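You operate a simulated robot arm through the tools that you are given. There is no shell and no other tool. Be economical: measure what you need, move in short steps, check, and stop when the job is done.

You run a simulated robot arm. Do the job below in one go: nothing can be reset, and whatever is moved stays where it is left.

TASK
Set the controls near the top of the games table. At the end: the lever marked turn is set to blue; the white bulb with a grey collar is in the pink bowl; the red score slider is set to 6; the knob marked round is turned to 4; whatever was shut is shut again. Leave all else as you found it, and nothing knocked over.

The check looks at the end state, three seconds after you hand in, the way a careful person would. Anything else that was tipped, shoved, dropped, spilled or broken makes it a failure.

THE ROBOT
A 6-joint arm with a two-finger parallel gripper, fixed in place. Base frame: the origin is at the foot of the arm, x ahead of it, y to its left, z up; the work surface is at about z = 0. Readings come in cm, rad, newtons and seconds.
With the tool pointing down near the work surface it reaches from about 18 to 46 cm from the base axis. Its first joint turns from -1.222 to 1.222 rad. Payload 1.9 kg.
The TCP is the grasp point between the finger pads, 2.3 cm short of the fingertips. In the tool frame z runs along the fingers and y along their closing line. The gripper opens to 9.4 cm. The fingers are 3.8 cm wide and 1 cm thick; the gripper's body (5.4 by 9.6 cm) begins 3.9 cm behind the TCP.
Orientation is that of the tool frame in the base frame, as a unit quaternion [x, y, z, w]. With the fingers straight down and closing along the base's y, the tool's x points along the base's -x, its y along +y and its z along -z.

THE INTERFACE
- The arm moves only by the tool arm_command. Its argument "increments" is a list of rows, each an object of numbers (a shift or turn left out is 0, a gripper value left out holds the last): "ax", "ay", "az": the turn, a rotation vector about the base's x, y, z in units of 180 degrees (1.0 is 180 degrees); "tx", "ty", "tz": the shift along the base's x, y, z in units of 250 mm (1.0 is 250 mm); "fingers": the opening, from 0 (shut) to 1 (fully open). In form: [{"ax": .., "ay": .., "az": .., "tx": .., "ty": .., "tz": .., "fingers": ..}, ...]. A call has 1 to 20 rows; each row is the pose to reach, as a shift and turn from the pose commanded when the call began. A call with a number of a shift or a turn outside -1 to 1 is refused whole. A row lasts 0.2 s, in which the tool goes at most 5 cm and 0.15 rad; a call with a longer step from one row to the next is refused whole, and so is a gripper value outside its range. Where a pose cannot be reached the arm comes as near as it can. A force on the tool above 40 N (or 10 N above the force at the start of the call, whichever is more), or a blocked arm, ends the call early, and 0.2 s more pass. The fingers move at their own pace (about 10.8 cm/s each) and stop on an object; they squeeze with about 41 N. The grip force told is the motor's: it shows also when the fingers shut on nothing. Time passes only in rows, and 0.2 s behind the last, so rows that repeat a pose let the fingers close. It gives the time, the measured TCP pose, the force on the tool (base axes), the opening and the grip force at its end, in the units of the frame above (readings bear some noise).
- Cameras (640 x 400 px; columns grow to the right, rows downward): "scene" is fixed at [7, 32.66, 41.57]; the picture's right is [-0.62, -0.78, 0.00], its down [-0.51, 0.40, -0.76] and it looks along [0.59, -0.47, -0.65] (base axes); focal length 214 px, centre (320, 200). "wrist" rides on the gripper at [-3.9, 0, -4.4] in the tool frame; the picture's right is [0.00, -1.00, 0.00], its down [0.97, 0.00, -0.24] and it looks along [0.24, 0.00, 0.97] (tool axes); focal length 218 px, centre (320, 200).
- snapshot(camera): a new picture of that camera. The clock stands still meanwhile.
- measure_at(camera, pixels): there is no depth. For up to 12 entries [column, row, z] of the newest picture of that camera ("zoom" is the newest enlarged one), the place [x, y] in the base frame at which the ray of that pixel passes the height z, good to about 0.2 cm. The clock stands still meanwhile.
- zoom(camera, box): a new picture of the part [left, top, right, bottom] of that camera's present view, enlarged. The clock stands still meanwhile.
- close_job(): hands the job in; it is judged then, once.

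Work in short steps. Measure before you move; look again where a grasp or a placing could have gone wrong, and mend it. You have 80 turns and 46 pictures in all, those below and enlarged ones among them. Open the gripper and draw the arm clear of the work before you hand the job in, unless the task says otherwise; then end with one line.

The tools are called after ">>>" as a command line: name --argument value ..., lists and objects as JSON in quotes. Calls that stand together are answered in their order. arm_command: Moves the arm, as the interface text tells. Its arguments: {"type":"object","properties":{"increments":{"type":"array"}},"required":["increments"]} The other tools are called the same way: snapshot (camera) takes a picture; measure_at (camera, pixels) gives the place at which the rays of pixels pass given heights; zoom (camera, box) takes an enlarged picture of a part of a camera's view; close_job () hands the job in.

At the start:

```text
time: 0.0
tool_pos: [32.13, 5.27, 29.82]
ee_rot: [0.0, 1.0, 0.0, -0.001]
ft_force: [0.7, 0.1, 0.3]
width: 9.39
finger_force: 0.0
```

scene: 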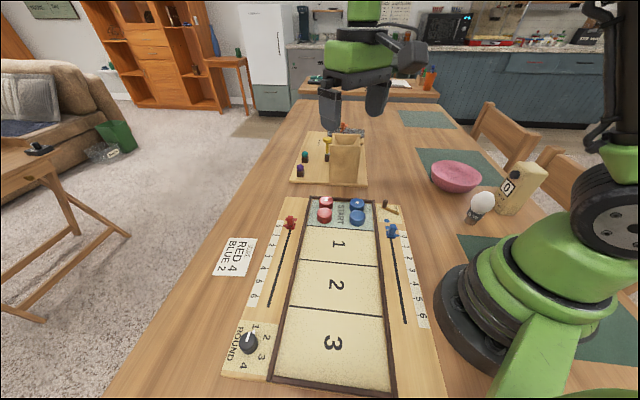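
wrist: 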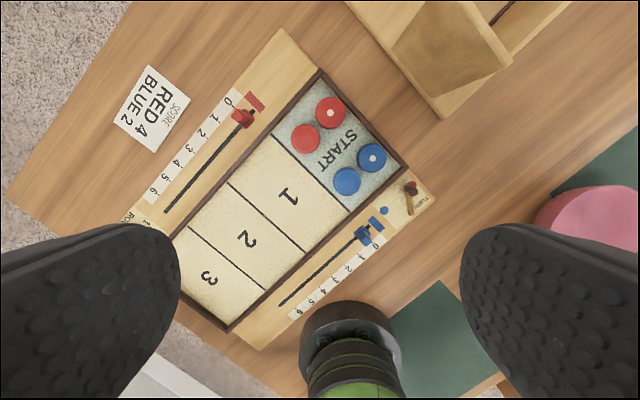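

The scene shows the board with the red slider at about (290,222), the knob at (248,342), the turn lever near (390,208) and the bulb at (482,205). I zoom in on these for detail.

>>> zoom --camera "scene" --box '[210, 180, 450, 330]'

>>> zoom --camera "wrist" --box '[340, 150, 460, 250]'

>>> zoom --camera "scene" --box '[400, 140, 560, 240]'

>>> zoom --camera "scene" --box '[210, 300, 330, 390]'

```text
2.67 times, centred on (330, 255) of scene
```

zoom: 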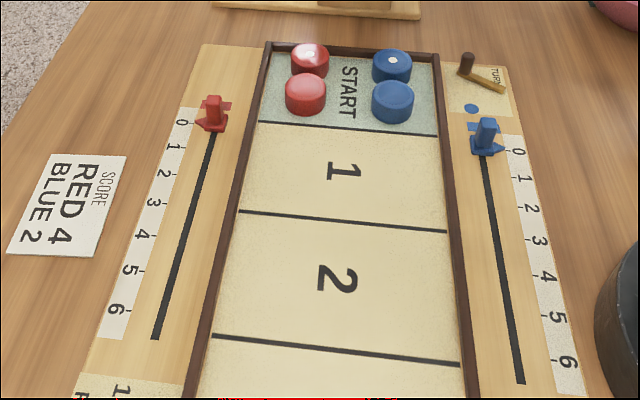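

```text
4.00 times, centred on (400, 200) of wrist
```

zoom: 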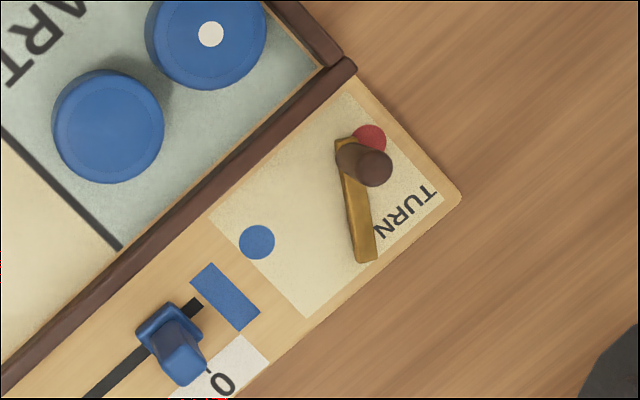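

```text
4.00 times, centred on (480, 190) of scene
```

zoom: 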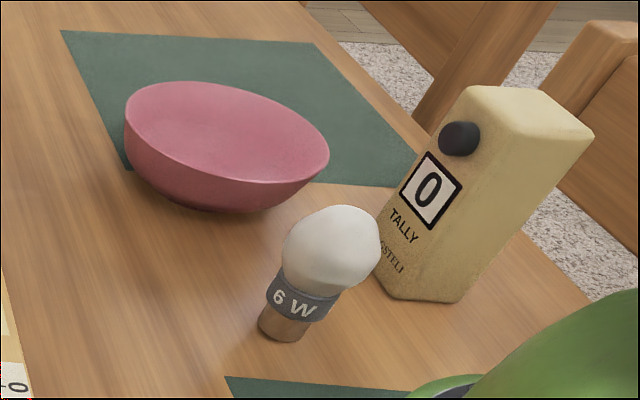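

```text
4.44 times, centred on (270, 345) of scene
```

zoom: 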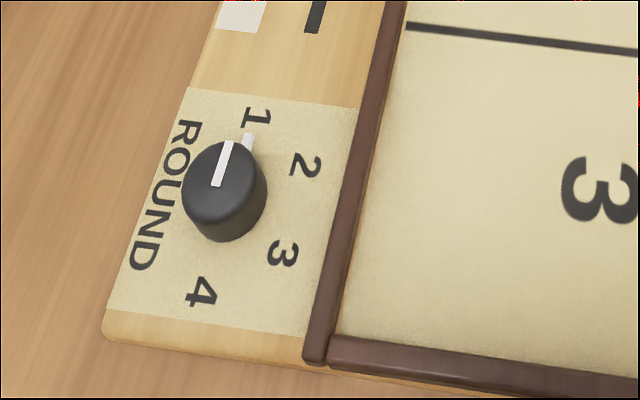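

I get positions at a few heights for the slider, lever, knob, bulb and bowl in both views.

>>> measure_at --camera "scene" --pixels '[[290, 226, 1], [290, 218, 3], [249, 335, 1], [249, 335, 3], [385, 203, 2], [385, 203, 3], [472, 221, 0], [483, 202, 5], [455, 178, 4], [389, 236, 1], [253, 297, 1], [282, 226, 1]]'

>>> measure_at --camera "wrist" --pixels '[[241, 121, 1], [241, 117, 3], [251, 106, 1], [167, 211, 1], [154, 191, 1], [230, 100, 1], [408, 191, 2], [409, 191, 3], [404, 187, 1], [409, 212, 1], [384, 210, 1], [409, 184, 1]]'

```text
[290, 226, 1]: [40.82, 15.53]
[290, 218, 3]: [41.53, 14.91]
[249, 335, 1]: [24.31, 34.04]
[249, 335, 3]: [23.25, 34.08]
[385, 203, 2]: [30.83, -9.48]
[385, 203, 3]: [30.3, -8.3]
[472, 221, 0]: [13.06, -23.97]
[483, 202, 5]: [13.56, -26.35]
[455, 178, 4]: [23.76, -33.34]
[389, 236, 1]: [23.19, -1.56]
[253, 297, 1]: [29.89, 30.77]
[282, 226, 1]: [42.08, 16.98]
```

```text
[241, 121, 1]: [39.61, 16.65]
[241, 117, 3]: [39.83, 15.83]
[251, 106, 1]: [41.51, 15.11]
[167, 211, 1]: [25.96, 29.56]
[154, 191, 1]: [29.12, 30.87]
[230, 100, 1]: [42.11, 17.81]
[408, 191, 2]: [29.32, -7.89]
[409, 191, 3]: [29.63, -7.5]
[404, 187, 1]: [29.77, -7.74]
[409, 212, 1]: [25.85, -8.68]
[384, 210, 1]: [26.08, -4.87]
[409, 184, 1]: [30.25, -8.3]
```

Scale points put the groove of the red slider from about (40,16) to (26,29.6), about 46° from y. I move above it with the fingers turned to close along the groove, for a closer look.

>>> arm_command --increments '[{"az": 0.043, "tx": 0.026, "ty": 0.098, "tz": -0.05}, {"az": 0.086, "tx": 0.052, "ty": 0.196, "tz": -0.1}, {"az": 0.129, "tx": 0.078, "ty": 0.294, "tz": -0.15}, {"az": 0.172, "tx": 0.104, "ty": 0.392, "tz": -0.2}, {"az": 0.215, "tx": 0.13, "ty": 0.49, "tz": -0.25}, {"az": 0.256, "tx": 0.155, "ty": 0.589, "tz": -0.3}, {"az": 0.256, "tx": 0.155, "ty": 0.589, "tz": -0.3}]'

>>> snapshot --camera "wrist"

```text
time: 1.6
tool_pos: [35.92, 20.15, 22.31]
ee_rot: [-0.392, 0.92, 0.0, 0.0]
ft_force: [-0.1, -0.3, 0.1]
width: 9.4
finger_force: 0.0
```

```text
39 pictures are left
```

wrist: 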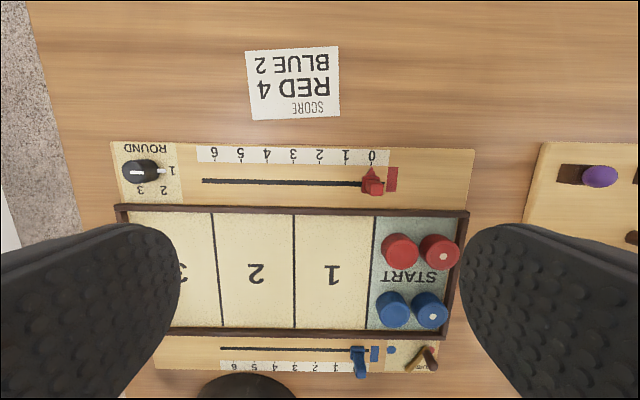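

The board is now nearly square in the picture: slider at (372,182), knob at (140,170). I zoom in on the scale and knob.

>>> zoom --camera "wrist" --box '[110, 130, 270, 230]'

>>> zoom --camera "wrist" --box '[320, 130, 440, 205]'

>>> measure_at --camera "wrist" --pixels '[[215, 161, 1], [371, 166, 1], [203, 181, 1], [362, 184, 1], [374, 187, 1], [374, 180, 3], [140, 170, 1], [140, 170, 2], [140, 170, 3], [120, 208, 1], [466, 213, 1]]'

```text
4.00 times, centred on (190, 180) of wrist
```

zoom: 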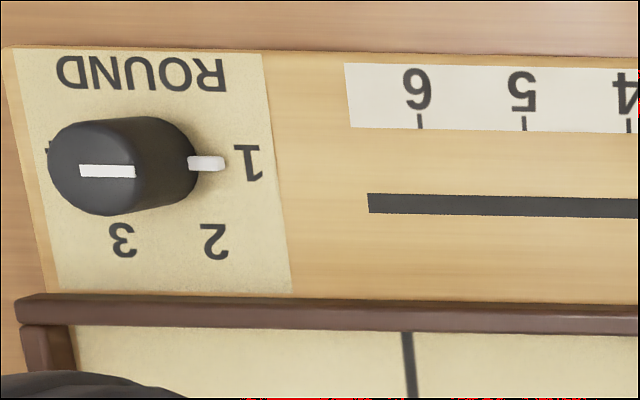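

```text
5.33 times, centred on (380, 168) of wrist
```

zoom: 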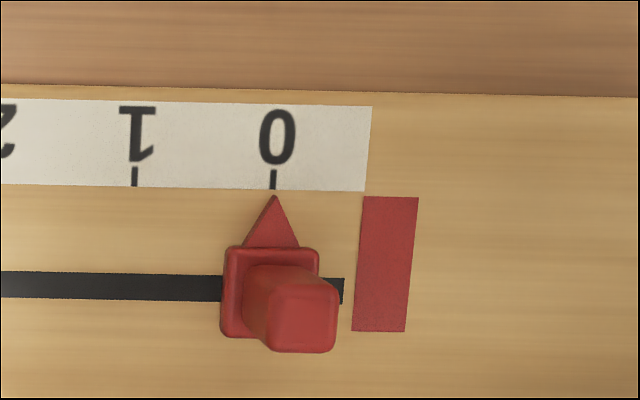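

```text
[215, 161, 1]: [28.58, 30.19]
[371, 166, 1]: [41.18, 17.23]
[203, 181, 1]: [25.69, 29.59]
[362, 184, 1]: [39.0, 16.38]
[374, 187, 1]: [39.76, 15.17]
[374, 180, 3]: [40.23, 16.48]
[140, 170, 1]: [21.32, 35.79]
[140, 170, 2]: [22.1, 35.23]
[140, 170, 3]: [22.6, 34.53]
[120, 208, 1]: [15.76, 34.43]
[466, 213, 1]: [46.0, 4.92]
```

Tick 0 is at (371,164), tick 6 at (215,160.5), and the slider's base centre at about (370.6,185.3). I measure the slider centre and knob centre at plausible heights.

>>> measure_at --camera "wrist" --pixels '[[370.6, 185.3, 1.3], [377.2, 190.5, 4], [377.2, 190.5, 4.5], [133.7, 172, 3], [133.7, 172, 3.5], [148.7, 170, 1.2], [371.2, 163.9, 1], [215, 160.5, 1], [207, 180.5, 1], [371, 183, 1]]'

>>> zoom --camera "scene" --box '[260, 200, 324, 240]'

```text
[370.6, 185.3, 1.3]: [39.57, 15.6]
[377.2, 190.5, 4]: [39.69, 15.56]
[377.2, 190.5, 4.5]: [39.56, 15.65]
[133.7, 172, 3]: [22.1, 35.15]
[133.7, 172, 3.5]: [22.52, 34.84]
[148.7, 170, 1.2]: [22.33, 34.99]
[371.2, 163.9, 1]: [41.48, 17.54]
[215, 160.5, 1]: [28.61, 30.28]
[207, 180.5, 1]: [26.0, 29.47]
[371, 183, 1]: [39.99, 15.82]
```

```text
10.00 times, centred on (292, 220) of scene
```

zoom: 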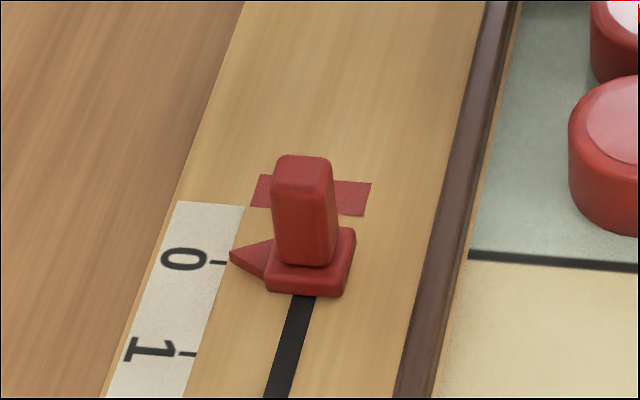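

Both base and top agree on slider centre (39.6,15.65), height about 4 cm. I go over it with the fingers about 5 cm open, descend to TCP z≈4.7 and then look.

>>> arm_command --increments '[{"az": -0.004, "tx": 0.072, "ty": -0.087, "tz": -0.1, "fingers": 0.5}, {"az": -0.004, "tx": 0.144, "ty": -0.174, "tz": -0.25}, {"az": -0.004, "tx": 0.144, "ty": -0.174, "tz": -0.4}, {"az": -0.004, "tx": 0.144, "ty": -0.174, "tz": -0.54}, {"az": -0.004, "tx": 0.144, "ty": -0.174, "tz": -0.54}]'

>>> snapshot --camera "wrist"

```text
time: 2.8
tool_pos: [39.64, 15.53, 8.49]
ee_rot: [-0.386, 0.922, 0.0, 0.0]
ft_force: [0.7, 0.1, -0.8]
width: 4.69
finger_force: 0.0
```

```text
35 pictures are left
```

wrist: 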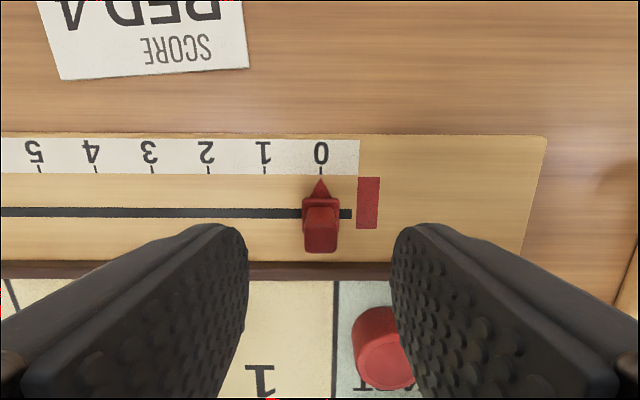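

The slider sits midway between the fingers at (320,230). I descend to z≈4.7 and close.

>>> arm_command --increments '[{"tz": -0.08}, {"tz": -0.152}, {"tz": -0.152}, {"tz": -0.152, "fingers": 0}, {"tz": -0.152, "fingers": 0}, {"tz": -0.152, "fingers": 0}]'

>>> snapshot --camera "wrist"

```text
time: 4.2
tool_pos: [39.59, 15.61, 4.84]
ee_rot: [-0.386, 0.923, 0.0, 0.0]
ft_force: [4.2, 3.7, -9.0]
width: 1.4
finger_force: 44.8
```

```text
34 pictures are left
```

wrist: 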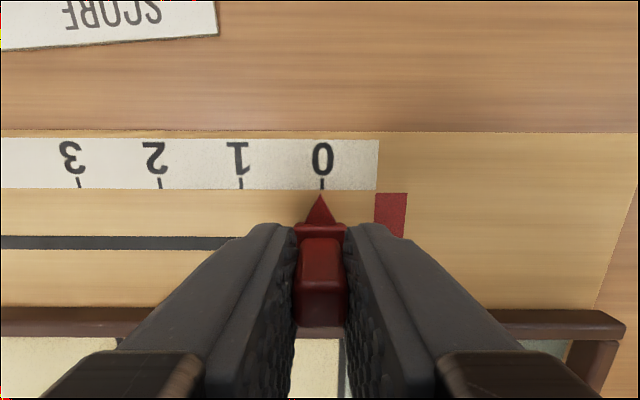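

The slider is gripped (width 1.4). I drag it along the groove direction (-0.711,0.703) by 9 cm first.

>>> arm_command --increments '[{"tx": -0.03, "ty": 0.03, "tz": 0.008, "fingers": 0}, {"tx": -0.071, "ty": 0.0703, "tz": 0.008, "fingers": 0}, {"tx": -0.114, "ty": 0.1125, "tz": 0.008, "fingers": 0}, {"tx": -0.156, "ty": 0.1547, "tz": 0.008, "fingers": 0}, {"tx": -0.199, "ty": 0.1968, "tz": 0.008, "fingers": 0}, {"tx": -0.242, "ty": 0.239, "tz": 0.008, "fingers": 0}, {"tx": -0.256, "ty": 0.253, "tz": 0.008, "fingers": 0}]'

>>> snapshot --camera "wrist"

```text
time: 5.8
tool_pos: [33.24, 21.95, 5.11]
ee_rot: [-0.386, 0.922, 0.0, 0.0]
ft_force: [4.3, 3.1, -33.3]
width: 1.4
finger_force: 45.0
```

```text
33 pictures are left
```

wrist: 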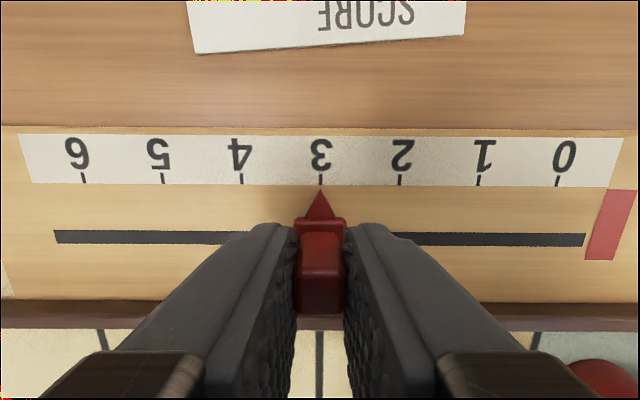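

The pointer is exactly at 3; the upward pull (-33 N) should be relieved. I lower 0.3 cm and drag the remaining 9 cm.

>>> arm_command --increments '[{"tz": -0.012, "fingers": 0}, {"tx": -0.03, "ty": 0.03, "tz": -0.012}, {"tx": -0.071, "ty": 0.0703, "tz": -0.012}, {"tx": -0.114, "ty": 0.1125, "tz": -0.012}, {"tx": -0.156, "ty": 0.1547, "tz": -0.012}, {"tx": -0.199, "ty": 0.1968, "tz": -0.012}, {"tx": -0.242, "ty": 0.239, "tz": -0.012}, {"tx": -0.256, "ty": 0.253, "tz": -0.012}]'

>>> snapshot --camera "wrist"

```text
time: 7.6
tool_pos: [26.89, 28.29, 4.81]
ee_rot: [-0.386, 0.923, 0.0, 0.003]
ft_force: [8.4, 5.6, 28.5]
width: 1.39
finger_force: 45.1
```

```text
32 pictures are left
```

wrist: 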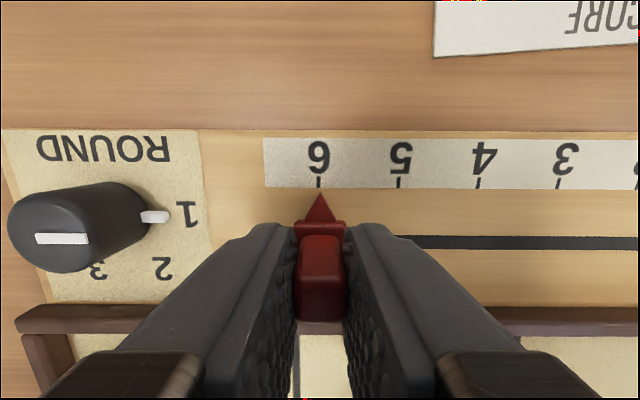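

The pointer is at tick 6 (320 vs 318 px). I release and rise for a look at the knob.

>>> arm_command --increments '[{"fingers": 0.4}, {"fingers": 0.4}, {"fingers": 0.4}, {"tz": 0.1, "fingers": 0.4}, {"tz": 0.25, "fingers": 0.5}, {"tx": -0.1, "ty": 0.12, "tz": 0.36, "fingers": 0.5}, {"tx": -0.17, "ty": 0.26, "tz": 0.36, "fingers": 0.5}, {"tx": -0.17, "ty": 0.26, "tz": 0.36, "fingers": 0.5}]'

>>> snapshot --camera "wrist"

```text
time: 9.4
tool_pos: [22.29, 34.69, 13.84]
ee_rot: [-0.386, 0.922, 0.0, 0.0]
ft_force: [0.5, -0.4, 0.2]
width: 4.7
finger_force: 0.0
```

```text
31 pictures are left
```

wrist: 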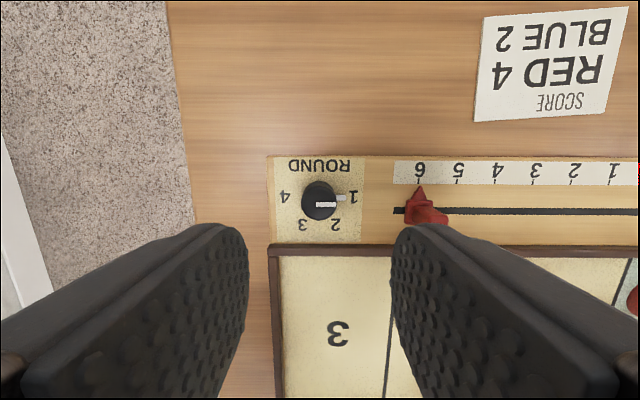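

The slider stays at 6. I zoom in on the knob at (320,200) to read its angles and centre.

>>> zoom --camera "wrist" --box '[256, 150, 384, 230]'

>>> measure_at --camera "wrist" --pixels '[[320, 204, 3], [320, 204, 3.5], [320, 199, 1.2], [354, 198, 1], [285, 196, 1], [336, 224, 1], [303, 224, 1]]'

```text
5.00 times, centred on (320, 190) of wrist
```

zoom: 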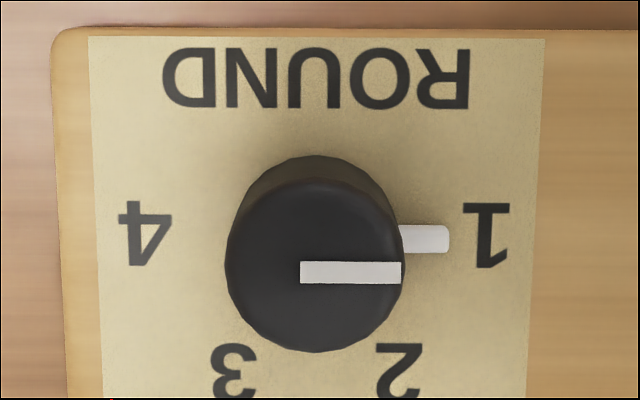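

```text
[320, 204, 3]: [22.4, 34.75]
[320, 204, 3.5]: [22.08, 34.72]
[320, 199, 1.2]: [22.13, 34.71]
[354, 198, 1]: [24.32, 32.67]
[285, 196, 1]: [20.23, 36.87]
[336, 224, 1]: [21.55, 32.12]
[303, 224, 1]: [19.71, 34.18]
```

1 and 4 lie on opposite sides, so the turn is 180° clockwise (via 2 and 3); knob centre ≈ (22.2,34.75). I turn the gripper +90° first to leave room for the whole turn.

>>> arm_command --increments '[{"az": 0.0455, "fingers": 0.4}, {"az": 0.091}, {"az": 0.1365}, {"az": 0.182}, {"az": 0.2275}, {"az": 0.273}, {"az": 0.3185}, {"az": 0.364}, {"az": 0.4095}, {"az": 0.455}, {"az": 0.5, "tx": -0.003, "ty": 0.002, "tz": -0.1}, {"az": 0.5, "tx": -0.003, "ty": 0.002, "tz": -0.22}, {"az": 0.5, "tx": -0.003, "ty": 0.002, "tz": -0.22}]'

>>> snapshot --camera "wrist"

```text
time: 12.2
tool_pos: [22.53, 34.7, 8.32]
ee_rot: [0.925, -0.379, 0.0, 0.0]
ft_force: [-0.3, 0.3, -0.1]
width: 3.79
finger_force: 0.1
```

```text
29 pictures are left
```

wrist: 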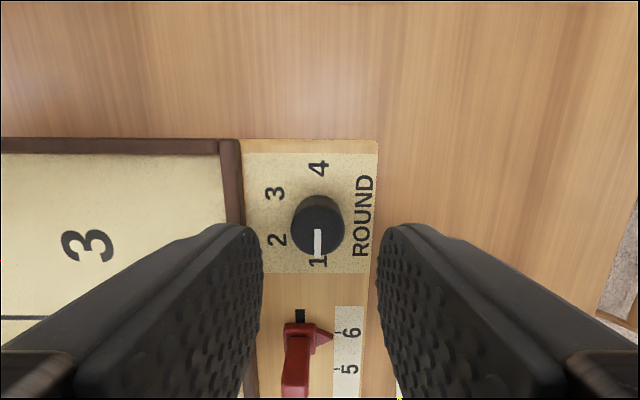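

The rotation was reached; the knob's top is about (318,222). I check its position against the TCP (22.4,34.7).

>>> measure_at --camera "wrist" --pixels '[[318, 225, 3.2], [318, 222, 3.2], [318, 215, 1.2]]'

```text
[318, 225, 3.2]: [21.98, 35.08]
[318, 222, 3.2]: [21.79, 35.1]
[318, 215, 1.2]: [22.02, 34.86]
```

Knob centre ≈ (22.1,34.95): I shift slightly, descend to z≈4.1 and close.

>>> arm_command --increments '[{"tx": -0.008, "ty": 0.008, "tz": -0.06}, {"tx": -0.008, "ty": 0.008, "tz": -0.12}, {"tx": -0.008, "ty": 0.008, "tz": -0.166}, {"tx": -0.008, "ty": 0.008, "tz": -0.166}, {"tx": -0.008, "ty": 0.008, "tz": -0.166, "fingers": 0}, {"tx": -0.008, "ty": 0.008, "tz": -0.166, "fingers": 0}, {"tx": -0.008, "ty": 0.008, "tz": -0.166, "fingers": 0}]'

>>> snapshot --camera "wrist"

```text
time: 13.8
tool_pos: [22.22, 34.9, 4.27]
ee_rot: [0.925, -0.38, 0.0, 0.001]
ft_force: [-9.6, -12.9, 6.4]
width: 2.52
finger_force: 44.9
```

```text
28 pictures are left
```

wrist: 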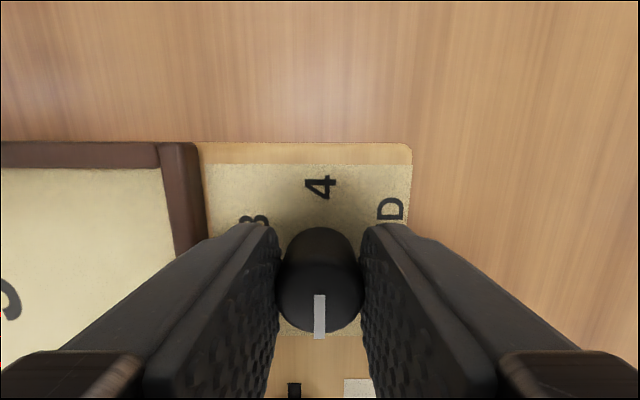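

The knob is gripped (width 2.52) with some side load. I relieve it by 0.1 cm and turn 90° clockwise.

>>> arm_command --increments '[{"tx": -0.004, "ty": -0.004, "fingers": 0}, {"tx": -0.004, "ty": -0.004, "az": -0.0455}, {"tx": -0.004, "ty": -0.004, "az": -0.091}, {"tx": -0.004, "ty": -0.004, "az": -0.1365}, {"tx": -0.004, "ty": -0.004, "az": -0.182}, {"tx": -0.004, "ty": -0.004, "az": -0.2275}, {"tx": -0.004, "ty": -0.004, "az": -0.273}, {"tx": -0.004, "ty": -0.004, "az": -0.3185}, {"tx": -0.004, "ty": -0.004, "az": -0.364}, {"tx": -0.004, "ty": -0.004, "az": -0.4095}, {"tx": -0.004, "ty": -0.004, "az": -0.455}, {"tx": -0.004, "ty": -0.004, "az": -0.5}]'

>>> snapshot --camera "wrist"

```text
time: 16.4
tool_pos: [22.41, 34.9, 4.33]
ee_rot: [-0.385, 0.923, 0.0, 0.002]
ft_force: [31.1, 6.5, -8.2]
width: 2.51
finger_force: 44.9
```

```text
27 pictures are left
```

wrist: 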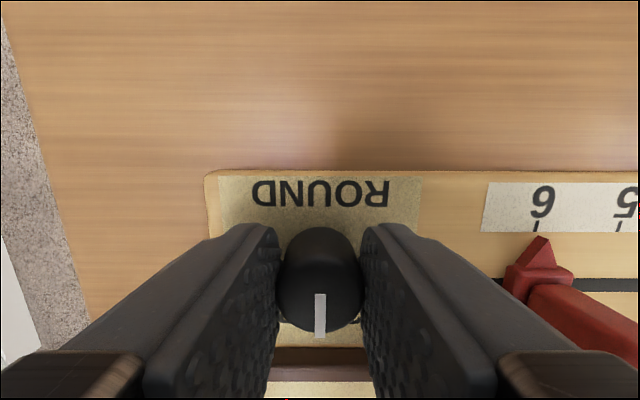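

The knob turned with the fingers. I relieve the +x load by 0.2 cm and turn the remaining 90°.

>>> arm_command --increments '[{"tx": 0.007, "ty": 0.001, "fingers": 0}, {"tx": 0.007, "ty": 0.001, "az": -0.0455}, {"tx": 0.007, "ty": 0.001, "az": -0.091}, {"tx": 0.007, "ty": 0.001, "az": -0.1365}, {"tx": 0.007, "ty": 0.001, "az": -0.182}, {"tx": 0.007, "ty": 0.001, "az": -0.2275}, {"tx": 0.007, "ty": 0.001, "az": -0.273}, {"tx": 0.007, "ty": 0.001, "az": -0.3185}, {"tx": 0.007, "ty": 0.001, "az": -0.364}, {"tx": 0.007, "ty": 0.001, "az": -0.4095}, {"tx": 0.007, "ty": 0.001, "az": -0.455}, {"tx": 0.007, "ty": 0.001, "az": -0.5}, {"tx": 0.007, "ty": 0.001, "az": -0.5}]'

>>> snapshot --camera "wrist"

```text
time: 17.9
tool_pos: [22.4, 34.75, 4.29]
ee_rot: [-0.033, 0.999, -0.001, 0.0]
ft_force: [-0.8, -2.4, 4.9]
width: 2.54
finger_force: 44.9
stopped in row 7: the force on the tool passed its limit (the readings are from after the stop); the commanded pose is now the measured one
```

```text
26 pictures are left
```

wrist: 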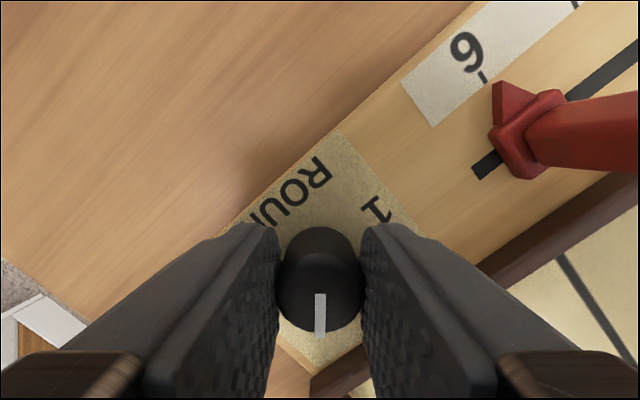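

The turn stopped 48° short on a side force, now relaxed. I continue the remaining 48° from this pose.

>>> arm_command --increments '[{"az": -0.0447, "fingers": 0}, {"az": -0.0893}, {"az": -0.134}, {"az": -0.1787}, {"az": -0.2233}, {"az": -0.268}, {"az": -0.268}]'

>>> snapshot --camera "wrist"

```text
time: 18.9
tool_pos: [22.5, 34.58, 4.31]
ee_rot: [0.24, 0.971, -0.004, -0.002]
ft_force: [-2.4, -3.5, 4.6]
width: 2.51
finger_force: 44.6
stopped in row 5: the force on the tool passed its limit (the readings are from after the stop); the commanded pose is now the measured one
```

```text
25 pictures are left
```

wrist: 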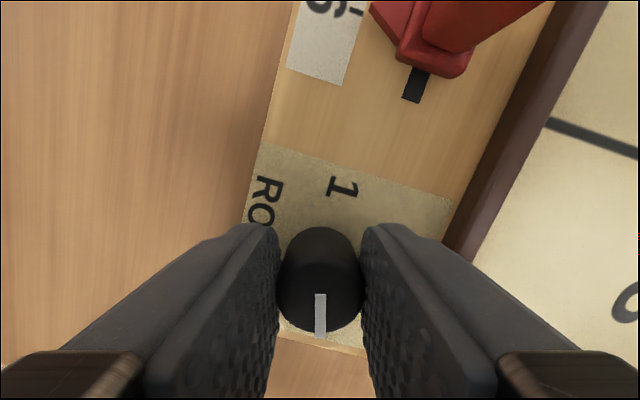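

Yaw is now -27.8°, 17° remain. I finish in small steps.

>>> arm_command --increments '[{"az": -0.02, "fingers": 0}, {"az": -0.04}, {"az": -0.06}, {"az": -0.08}, {"az": -0.094}, {"az": -0.094}]'

>>> snapshot --camera "wrist"

```text
time: 20.3
tool_pos: [22.48, 34.6, 4.25]
ee_rot: [0.38, 0.925, -0.005, -0.001]
ft_force: [-9.6, -22.3, 25.4]
width: 2.52
finger_force: 45.1
```

```text
24 pictures are left
```

wrist: 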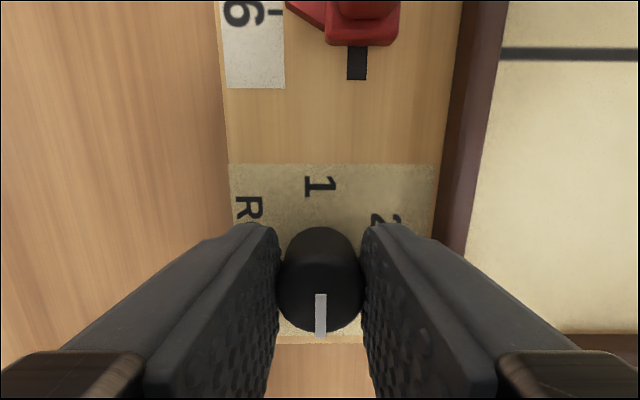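

The pointer line is now along the groove, away from 1. I open, rise and check.

>>> arm_command --increments '[{"fingers": 0.4}, {"fingers": 0.4}, {"tz": 0.1, "fingers": 0.4}, {"tz": 0.25}, {"tz": 0.4}, {"tz": 0.4}]'

>>> zoom --camera "wrist" --box '[240, 120, 400, 220]'

```text
time: 21.7
tool_pos: [22.49, 34.63, 14.26]
ee_rot: [0.38, 0.925, -0.004, -0.002]
ft_force: [-0.3, 0.2, 0.6]
width: 3.72
finger_force: 0.1
```

```text
4.00 times, centred on (320, 170) of wrist
```

zoom: 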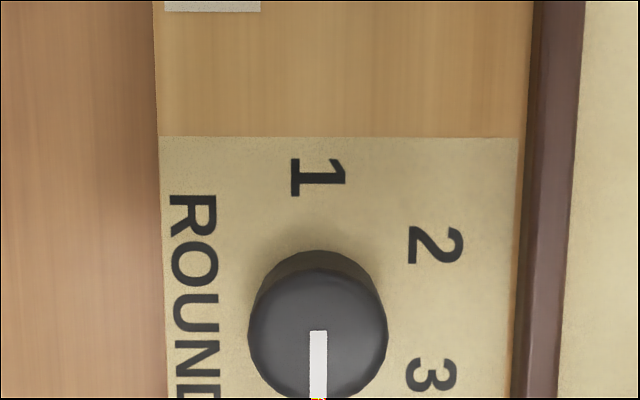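

The knob points away from 1, i.e. to 4. Next I travel toward the lever near (28,-7), turning the fingers back to the groove direction.

>>> arm_command --increments '[{"az": 0.0455, "tx": 0.02, "ty": -0.08}, {"az": 0.091, "tx": 0.04, "ty": -0.16}, {"az": 0.1365, "tx": 0.06, "ty": -0.25}, {"az": 0.182, "tx": 0.08, "ty": -0.34}, {"az": 0.2275, "tx": 0.1, "ty": -0.43}, {"az": 0.273, "tx": 0.12, "ty": -0.52}, {"az": 0.3185, "tx": 0.14, "ty": -0.61}, {"az": 0.364, "tx": 0.16, "ty": -0.7}, {"az": 0.4095, "tx": 0.18, "ty": -0.79}, {"az": 0.455, "tx": 0.2, "ty": -0.87}, {"az": 0.5, "tx": 0.22, "ty": -0.95}]'

>>> arm_command --increments '[{"ty": -0.18}, {"ty": -0.36}, {"ty": -0.54}, {"ty": -0.714}, {"ty": -0.714}]'

>>> snapshot --camera "wrist"

```text
time: 24.1
tool_pos: [27.83, 10.95, 14.36]
ee_rot: [-0.387, 0.922, -0.003, 0.002]
ft_force: [-0.5, 0.0, 0.6]
width: 3.75
finger_force: 0.2
```

```text
time: 25.3
tool_pos: [27.86, -7.11, 14.32]
ee_rot: [-0.385, 0.923, -0.004, 0.003]
ft_force: [0.5, -0.2, 0.5]
width: 3.75
finger_force: 0.1
```

```text
22 pictures are left
```

wrist: 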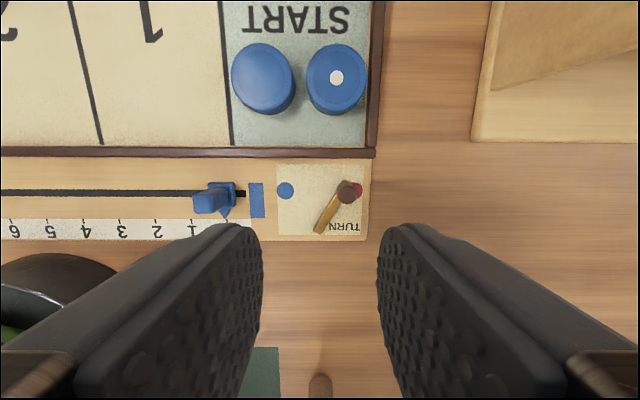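

The lever now shows with its peg over the red dot at (347,191), blue dot at (285,190). I zoom in and measure.

>>> zoom --camera "wrist" --box '[256, 150, 384, 250]'

>>> zoom --camera "scene" --box '[368, 190, 416, 220]'

>>> measure_at --camera "wrist" --pixels '[[347, 194, 2], [347, 194, 3], [345, 190, 1.2], [356, 190, 1], [285, 190, 1], [320, 230, 1], [217, 187, 1], [320, 158, 1.5]]'

```text
4.00 times, centred on (320, 200) of wrist
```

zoom: 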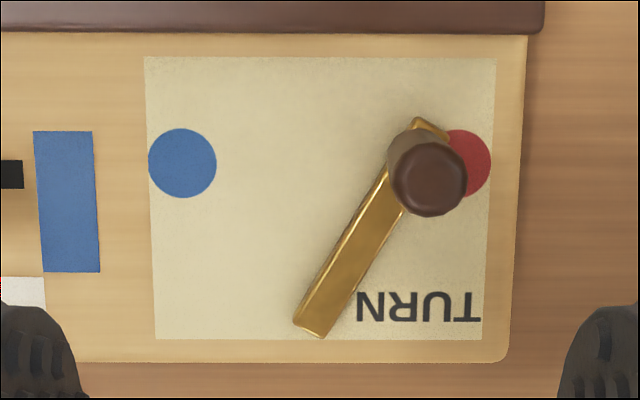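

```text
13.33 times, centred on (392, 205) of scene
```

zoom: 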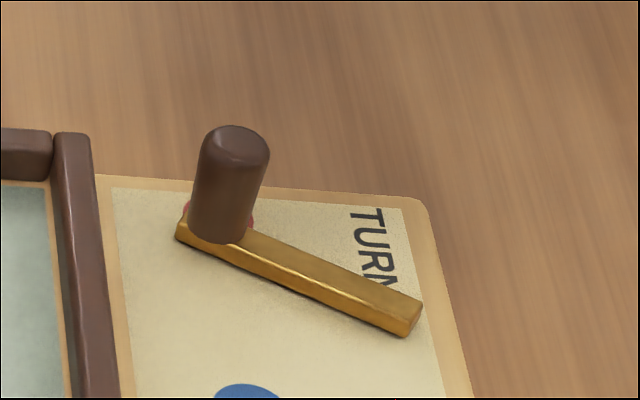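

```text
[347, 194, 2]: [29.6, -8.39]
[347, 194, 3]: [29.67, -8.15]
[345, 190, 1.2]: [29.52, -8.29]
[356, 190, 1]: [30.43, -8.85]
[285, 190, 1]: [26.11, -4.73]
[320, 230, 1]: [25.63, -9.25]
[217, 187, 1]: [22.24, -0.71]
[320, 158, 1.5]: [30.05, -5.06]
```

Peg centre ≈ (29.58,-8.25), top about z 3.7; the pivot ≈ (26.2,-8.95), so the mirrored blue position is ≈ (26.8,-5.55). I move over the peg, descend to TCP z 4.5 and grip it.

>>> arm_command --increments '[{"tx": 0.069, "ty": -0.046, "tz": -0.1, "fingers": 0.4}, {"tx": 0.069, "ty": -0.046, "tz": -0.22}, {"tx": 0.069, "ty": -0.046, "tz": -0.31}, {"tx": 0.069, "ty": -0.046, "tz": -0.393}, {"tx": 0.069, "ty": -0.046, "tz": -0.393}, {"tx": 0.069, "ty": -0.046, "tz": -0.393, "fingers": 0}, {"tx": 0.069, "ty": -0.046, "tz": -0.393, "fingers": 0}, {"tx": 0.069, "ty": -0.046, "tz": -0.393, "fingers": 0}]'

>>> snapshot --camera "wrist"

```text
time: 27.1
tool_pos: [29.68, -7.81, 4.47]
ee_rot: [-0.386, 0.922, -0.003, 0.002]
ft_force: [11.2, 0.7, -18.5]
width: 1.32
finger_force: 45.8
```

```text
19 pictures are left
```

wrist: 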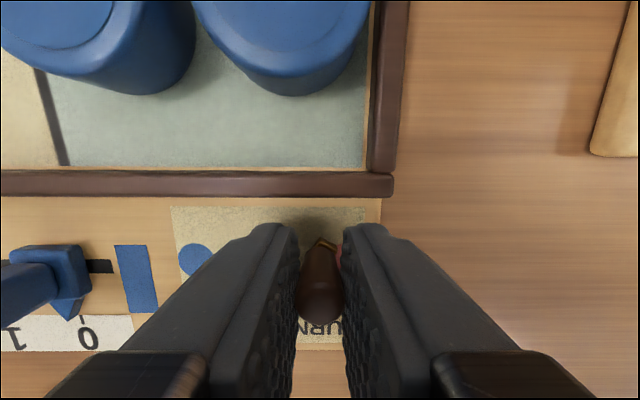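

The peg is held (width 1.32). I carry it along the arc about the pivot to the blue side.

>>> arm_command --increments '[{"tx": -0.0106, "ty": 0.0319, "fingers": 0}, {"tx": -0.0269, "ty": 0.0581}, {"tx": -0.0508, "ty": 0.0817}, {"tx": -0.0772, "ty": 0.0977}, {"tx": -0.1092, "ty": 0.108}, {"tx": -0.1092, "ty": 0.108}]'

>>> snapshot --camera "wrist"

```text
time: 28.5
tool_pos: [26.88, -5.42, 4.48]
ee_rot: [-0.386, 0.923, -0.004, 0.003]
ft_force: [17.7, 3.8, 7.7]
width: 1.29
finger_force: 45.0
```

```text
18 pictures are left
```

wrist: 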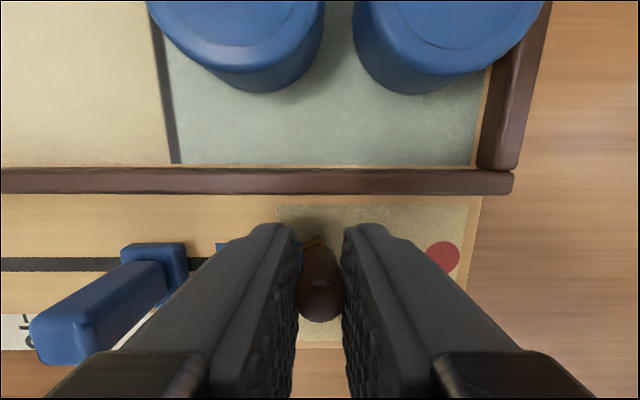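

The peg is over to the blue side with a mild stop force. I nudge 0.2 cm more, release with a small opening, rise and look.

>>> arm_command --increments '[{"tx": -0.006, "ty": 0.005, "fingers": 0}, {"tx": -0.006, "ty": 0.005}, {"tx": -0.004, "ty": 0.003, "fingers": 0.28}, {"tx": -0.004, "ty": 0.003, "fingers": 0.28}, {"tx": -0.004, "ty": 0.003, "tz": 0.1}, {"tz": 0.25}, {"tz": 0.4}, {"tz": 0.4}]'

>>> zoom --camera "wrist" --box '[220, 130, 412, 250]'

```text
time: 30.3
tool_pos: [26.88, -5.23, 14.57]
ee_rot: [-0.385, 0.923, -0.003, 0.001]
ft_force: [0.2, -0.5, 0.3]
width: 2.64
finger_force: 0.0
```

```text
3.33 times, centred on (316, 190) of wrist
```

zoom: 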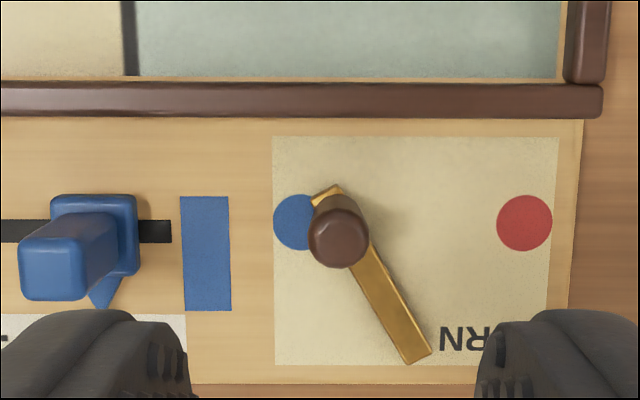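

The lever now points to blue, mirrored from before (about ±30°). Next I measure bulb, tally box and bowl in the scene picture before flying over.

>>> snapshot --camera "scene"

>>> measure_at --camera "scene" --pixels '[[471, 221, 0.5], [483, 202, 5], [483, 202, 6], [495, 210, 0], [515, 215.5, 0], [498, 163, 10], [548, 173, 10], [456, 176, 4], [431, 172, 4], [482, 182, 4], [455, 192, 0]]'

```text
16 pictures are left
```

scene: 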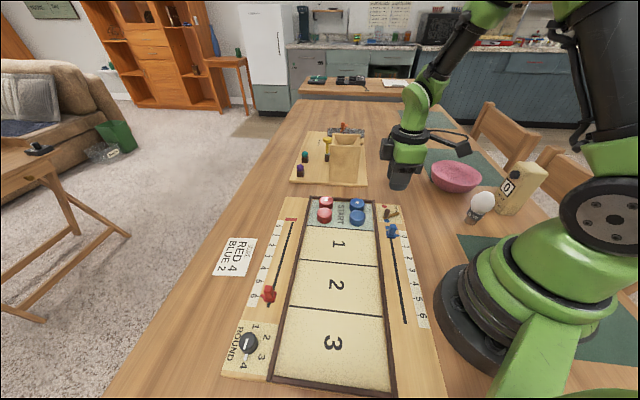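

```text
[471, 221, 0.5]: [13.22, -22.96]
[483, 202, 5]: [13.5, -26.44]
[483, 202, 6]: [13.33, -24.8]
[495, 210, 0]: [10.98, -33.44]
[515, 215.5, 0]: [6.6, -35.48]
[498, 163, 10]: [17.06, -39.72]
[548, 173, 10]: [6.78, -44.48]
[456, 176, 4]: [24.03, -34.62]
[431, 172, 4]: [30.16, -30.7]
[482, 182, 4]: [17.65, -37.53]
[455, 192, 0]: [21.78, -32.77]
```

Bulb at about (13.3,-24), bowl around (24,-34), tally box well beyond the bulb. I fly over the bulb at z≈18, turning the fingers by -90°.

>>> arm_command --increments '[{"az": -0.0455, "tx": -0.03, "ty": -0.05, "tz": 0.1}, {"az": -0.091, "tx": -0.07, "ty": -0.12, "tz": 0.15}, {"az": -0.1365, "tx": -0.12, "ty": -0.19, "tz": 0.16}, {"az": -0.182, "tx": -0.17, "ty": -0.26, "tz": 0.16}, {"az": -0.2275, "tx": -0.22, "ty": -0.33, "tz": 0.16}, {"az": -0.273, "tx": -0.27, "ty": -0.4, "tz": 0.16}, {"az": -0.3185, "tx": -0.32, "ty": -0.47, "tz": 0.16}, {"az": -0.364, "tx": -0.37, "ty": -0.54, "tz": 0.16}, {"az": -0.4095, "tx": -0.42, "ty": -0.61, "tz": 0.16}, {"az": -0.455, "tx": -0.48, "ty": -0.68, "tz": 0.16}, {"az": -0.5, "tx": -0.54, "ty": -0.75, "tz": 0.16, "fingers": 0.8}, {"az": -0.5, "tx": -0.54, "ty": -0.75, "tz": 0.16, "fingers": 0.8}, {"az": -0.5, "tx": -0.54, "ty": -0.75, "tz": 0.16, "fingers": 0.8}]'

>>> snapshot --camera "wrist"

```text
time: 33.1
tool_pos: [13.44, -24.28, 18.45]
ee_rot: [0.381, 0.925, -0.004, -0.001]
ft_force: [0.5, 0.1, -0.4]
width: 7.52
finger_force: 0.1
```

```text
15 pictures are left
```

wrist: 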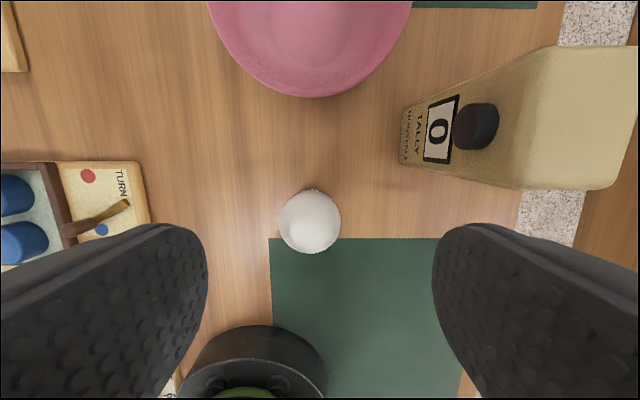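

The bulb's globe is at (310,221), upright. I measure its centre, and the box's near corner and bowl rim.

>>> measure_at --camera "wrist" --pixels '[[310, 221, 4], [310, 221, 5], [310, 221, 6], [279, 221, 5], [341, 221, 5], [313, 190, 0], [313, 192, 1.5], [310, 97, 4], [209, 5, 4], [410, 5, 4], [406, 162, 0]]'

>>> zoom --camera "scene" --box '[456, 184, 504, 230]'

```text
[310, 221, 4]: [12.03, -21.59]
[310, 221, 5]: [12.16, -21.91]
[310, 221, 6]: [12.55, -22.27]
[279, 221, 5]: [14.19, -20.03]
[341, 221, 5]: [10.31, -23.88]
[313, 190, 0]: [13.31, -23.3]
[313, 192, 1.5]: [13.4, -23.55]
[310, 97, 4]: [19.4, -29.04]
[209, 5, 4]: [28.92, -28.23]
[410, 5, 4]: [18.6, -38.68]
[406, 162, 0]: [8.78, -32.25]
```

```text
8.70 times, centred on (480, 207) of scene
```

zoom: 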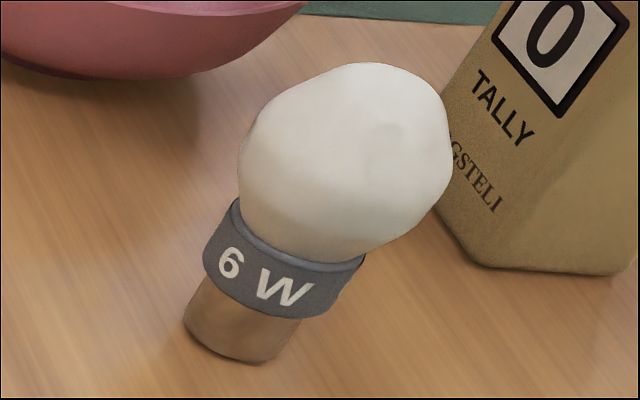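

The globe seems centred near (12.9,-22.9) at z≈7, diameter ≈4.4. I move over it to z≈13 (fingertips still above it) and look again.

>>> arm_command --increments '[{"tx": -0.024, "ty": 0.055, "tz": -0.05}, {"tx": -0.024, "ty": 0.055, "tz": -0.12}, {"tx": -0.024, "ty": 0.055, "tz": -0.2}, {"tx": -0.024, "ty": 0.055, "tz": -0.2}]'

>>> snapshot --camera "wrist"

```text
time: 34.1
tool_pos: [12.91, -22.78, 13.48]
ee_rot: [0.381, 0.925, -0.004, -0.001]
ft_force: [0.0, -0.3, 0.1]
width: 7.52
finger_force: 0.0
```

```text
13 pictures are left
```

wrist: 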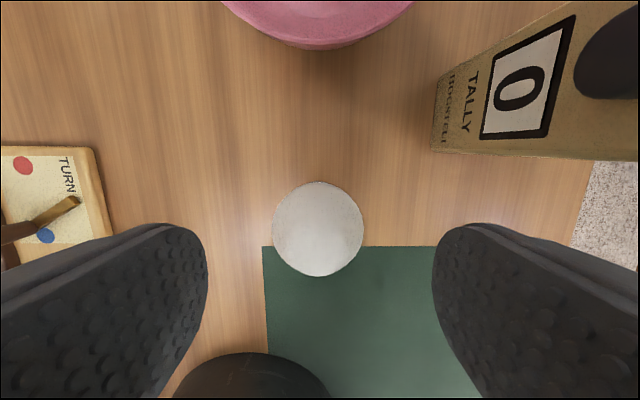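

The globe is now at (318,229), 93 px wide, implying centre height ~7.7. I measure it there.

>>> measure_at --camera "wrist" --pixels '[[318, 229, 7], [318, 229, 7.7], [318, 229, 8.3], [320, 48, 4], [300, 51, 0], [455, 150, 0]]'

```text
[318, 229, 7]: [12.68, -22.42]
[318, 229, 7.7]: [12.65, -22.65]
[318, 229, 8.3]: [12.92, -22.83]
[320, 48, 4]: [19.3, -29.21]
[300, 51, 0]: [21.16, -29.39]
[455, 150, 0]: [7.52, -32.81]
```

Centre ≈ (12.75,-22.65). I descend to TCP z≈7.4 and look before closing.

>>> arm_command --increments '[{"tx": -0.005, "ty": 0.005, "tz": -0.08}, {"tx": -0.005, "ty": 0.005, "tz": -0.16}, {"tx": -0.005, "ty": 0.005, "tz": -0.243}, {"tx": -0.005, "ty": 0.005, "tz": -0.243}]'

>>> snapshot --camera "wrist"

>>> zoom --camera "scene" --box '[420, 140, 540, 240]'

```text
time: 35.1
tool_pos: [12.74, -22.64, 7.32]
ee_rot: [0.38, 0.925, -0.004, -0.002]
ft_force: [-0.6, -0.2, 0.1]
width: 7.51
finger_force: 0.0
```

```text
12 pictures are left
```

wrist: 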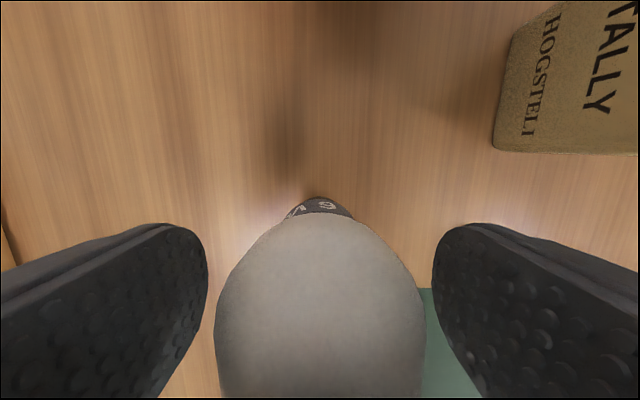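

```text
4.00 times, centred on (480, 190) of scene
```

zoom: 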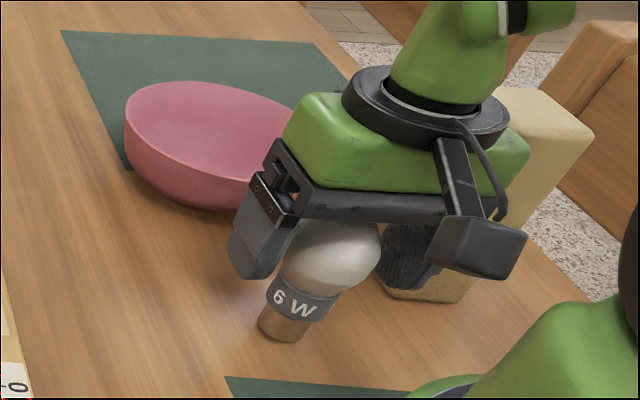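

The globe is centred between the pads (widest near row 315, the TCP's row). I close and then lift a little.

>>> arm_command --increments '[{"fingers": 0.42}, {"fingers": 0.42}, {"fingers": 0}, {"fingers": 0}, {"fingers": 0}, {"fingers": 0}]'

>>> arm_command --increments '[{"tz": 0.05, "fingers": 0}, {"tz": 0.12, "fingers": 0}, {"tz": 0.24, "fingers": 0}, {"tz": 0.36, "fingers": 0}, {"tz": 0.36, "fingers": 0}]'

>>> snapshot --camera "scene"

```text
time: 36.5
tool_pos: [12.64, -22.56, 7.36]
ee_rot: [0.38, 0.925, -0.004, -0.001]
ft_force: [1.0, 0.5, 0.6]
width: 4.46
finger_force: 41.3
```

```text
time: 37.7
tool_pos: [12.51, -22.56, 16.34]
ee_rot: [0.38, 0.925, -0.004, -0.002]
ft_force: [-0.8, 0.5, -1.4]
width: 4.45
finger_force: 41.3
```

```text
10 pictures are left
```

scene: 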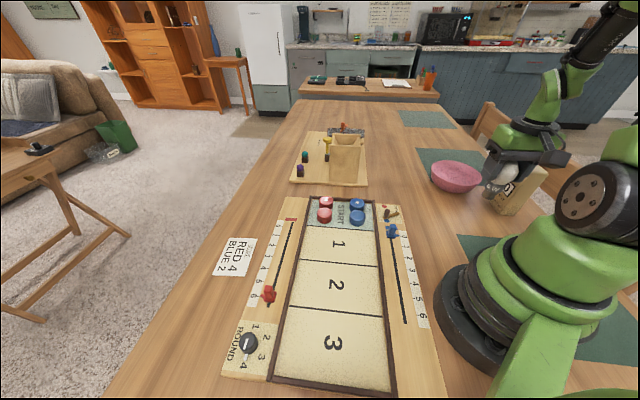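

The bulb is held (width 4.45) and lifted, its base about 7.4 cm under the TCP. I carry it at this height above the bowl centre ≈ (24.2,-34).

>>> arm_command --increments '[{"tx": 0.05, "ty": -0.05, "fingers": 0}, {"tx": 0.14, "ty": -0.14}, {"tx": 0.24, "ty": -0.235}, {"tx": 0.34, "ty": -0.33}, {"tx": 0.42, "ty": -0.41}, {"tx": 0.468, "ty": -0.458}, {"tx": 0.468, "ty": -0.458}]'

>>> snapshot --camera "wrist"

>>> zoom --camera "scene" --box '[400, 120, 520, 210]'

```text
time: 39.3
tool_pos: [24.57, -34.09, 16.28]
ee_rot: [0.381, 0.925, -0.005, -0.002]
ft_force: [0.2, 0.0, -0.1]
width: 4.45
finger_force: 41.0
```

```text
9 pictures are left
```

wrist: 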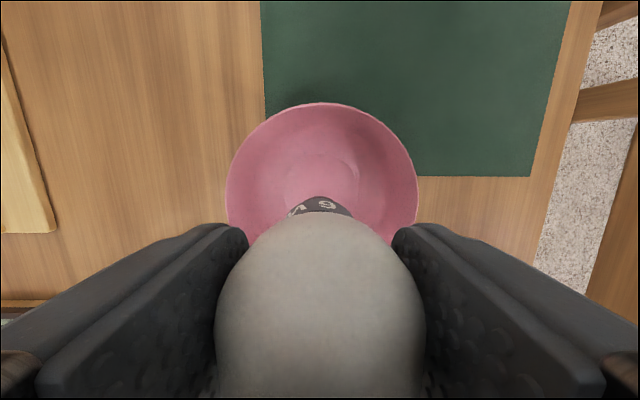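

```text
4.44 times, centred on (460, 165) of scene
```

zoom: 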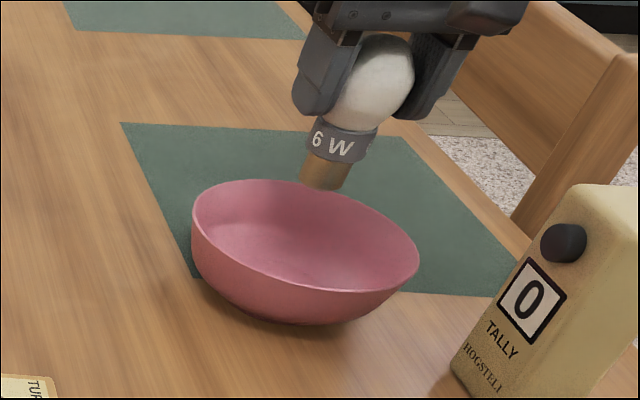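

The bowl spans columns 226–418, far rim at row 103, flat bottom's far edge at row ~152. I measure these to get the centre.

>>> measure_at --camera "wrist" --pixels '[[226, 192, 5], [418, 192, 5], [322, 103, 5], [322, 152, 0.8], [285, 188, 0.8], [359, 188, 0.8], [322, 188, 0.8]]'

```text
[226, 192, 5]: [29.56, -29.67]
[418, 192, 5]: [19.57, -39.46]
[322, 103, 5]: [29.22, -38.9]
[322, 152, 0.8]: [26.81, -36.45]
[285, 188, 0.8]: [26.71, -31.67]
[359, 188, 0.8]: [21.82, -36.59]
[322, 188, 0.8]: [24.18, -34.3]
```

Bowl centre ≈ (24.35,-34.2), with a flat bottom about 6.8 cm wide. I lower until the bulb's base is just above it (TCP z≈8.5).

>>> arm_command --increments '[{"tx": -0.008, "ty": -0.004, "tz": -0.08, "fingers": 0}, {"tx": -0.008, "ty": -0.004, "tz": -0.17}, {"tx": -0.008, "ty": -0.004, "tz": -0.25}, {"tx": -0.008, "ty": -0.004, "tz": -0.3}, {"tx": -0.008, "ty": -0.004, "tz": -0.311}, {"tx": -0.008, "ty": -0.004, "tz": -0.311}]'

>>> arm_command --increments '[{"tz": -0.004, "fingers": 0}, {"tz": -0.008}, {"tz": -0.008}]'

>>> zoom --camera "scene" --box '[410, 130, 510, 210]'

```text
time: 40.7
tool_pos: [24.12, -34.23, 8.69]
ee_rot: [0.38, 0.925, -0.004, -0.002]
ft_force: [0.7, -1.0, 0.0]
width: 4.47
finger_force: 41.0
```

```text
time: 41.5
tool_pos: [24.19, -34.14, 8.36]
ee_rot: [0.38, 0.925, -0.004, -0.001]
ft_force: [-0.5, 1.0, -0.8]
width: 4.44
finger_force: 40.5
```

```text
5.00 times, centred on (460, 170) of scene
```

zoom: 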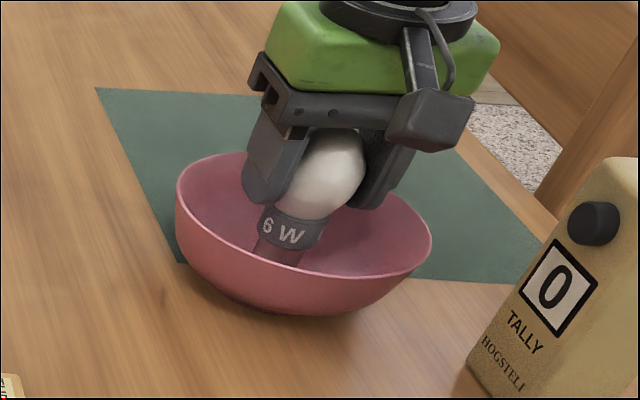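

No contact force yet. I lower another 0.4 cm in fine steps and read the force.

>>> arm_command --increments '[{"tz": -0.004, "fingers": 0}, {"tz": -0.008}, {"tz": -0.008}]'

>>> arm_command --increments '[{"tz": -0.004, "fingers": 0}, {"tz": -0.008}, {"tz": -0.008}]'

```text
time: 42.3
tool_pos: [24.24, -34.17, 8.1]
ee_rot: [0.38, 0.925, -0.004, -0.001]
ft_force: [0.6, -0.8, 0.1]
width: 4.45
finger_force: 40.7
```

```text
time: 43.1
tool_pos: [24.28, -34.25, 7.97]
ee_rot: [0.38, 0.925, -0.005, -0.001]
ft_force: [-1.5, 3.8, 15.6]
width: 4.44
finger_force: 40.6
```

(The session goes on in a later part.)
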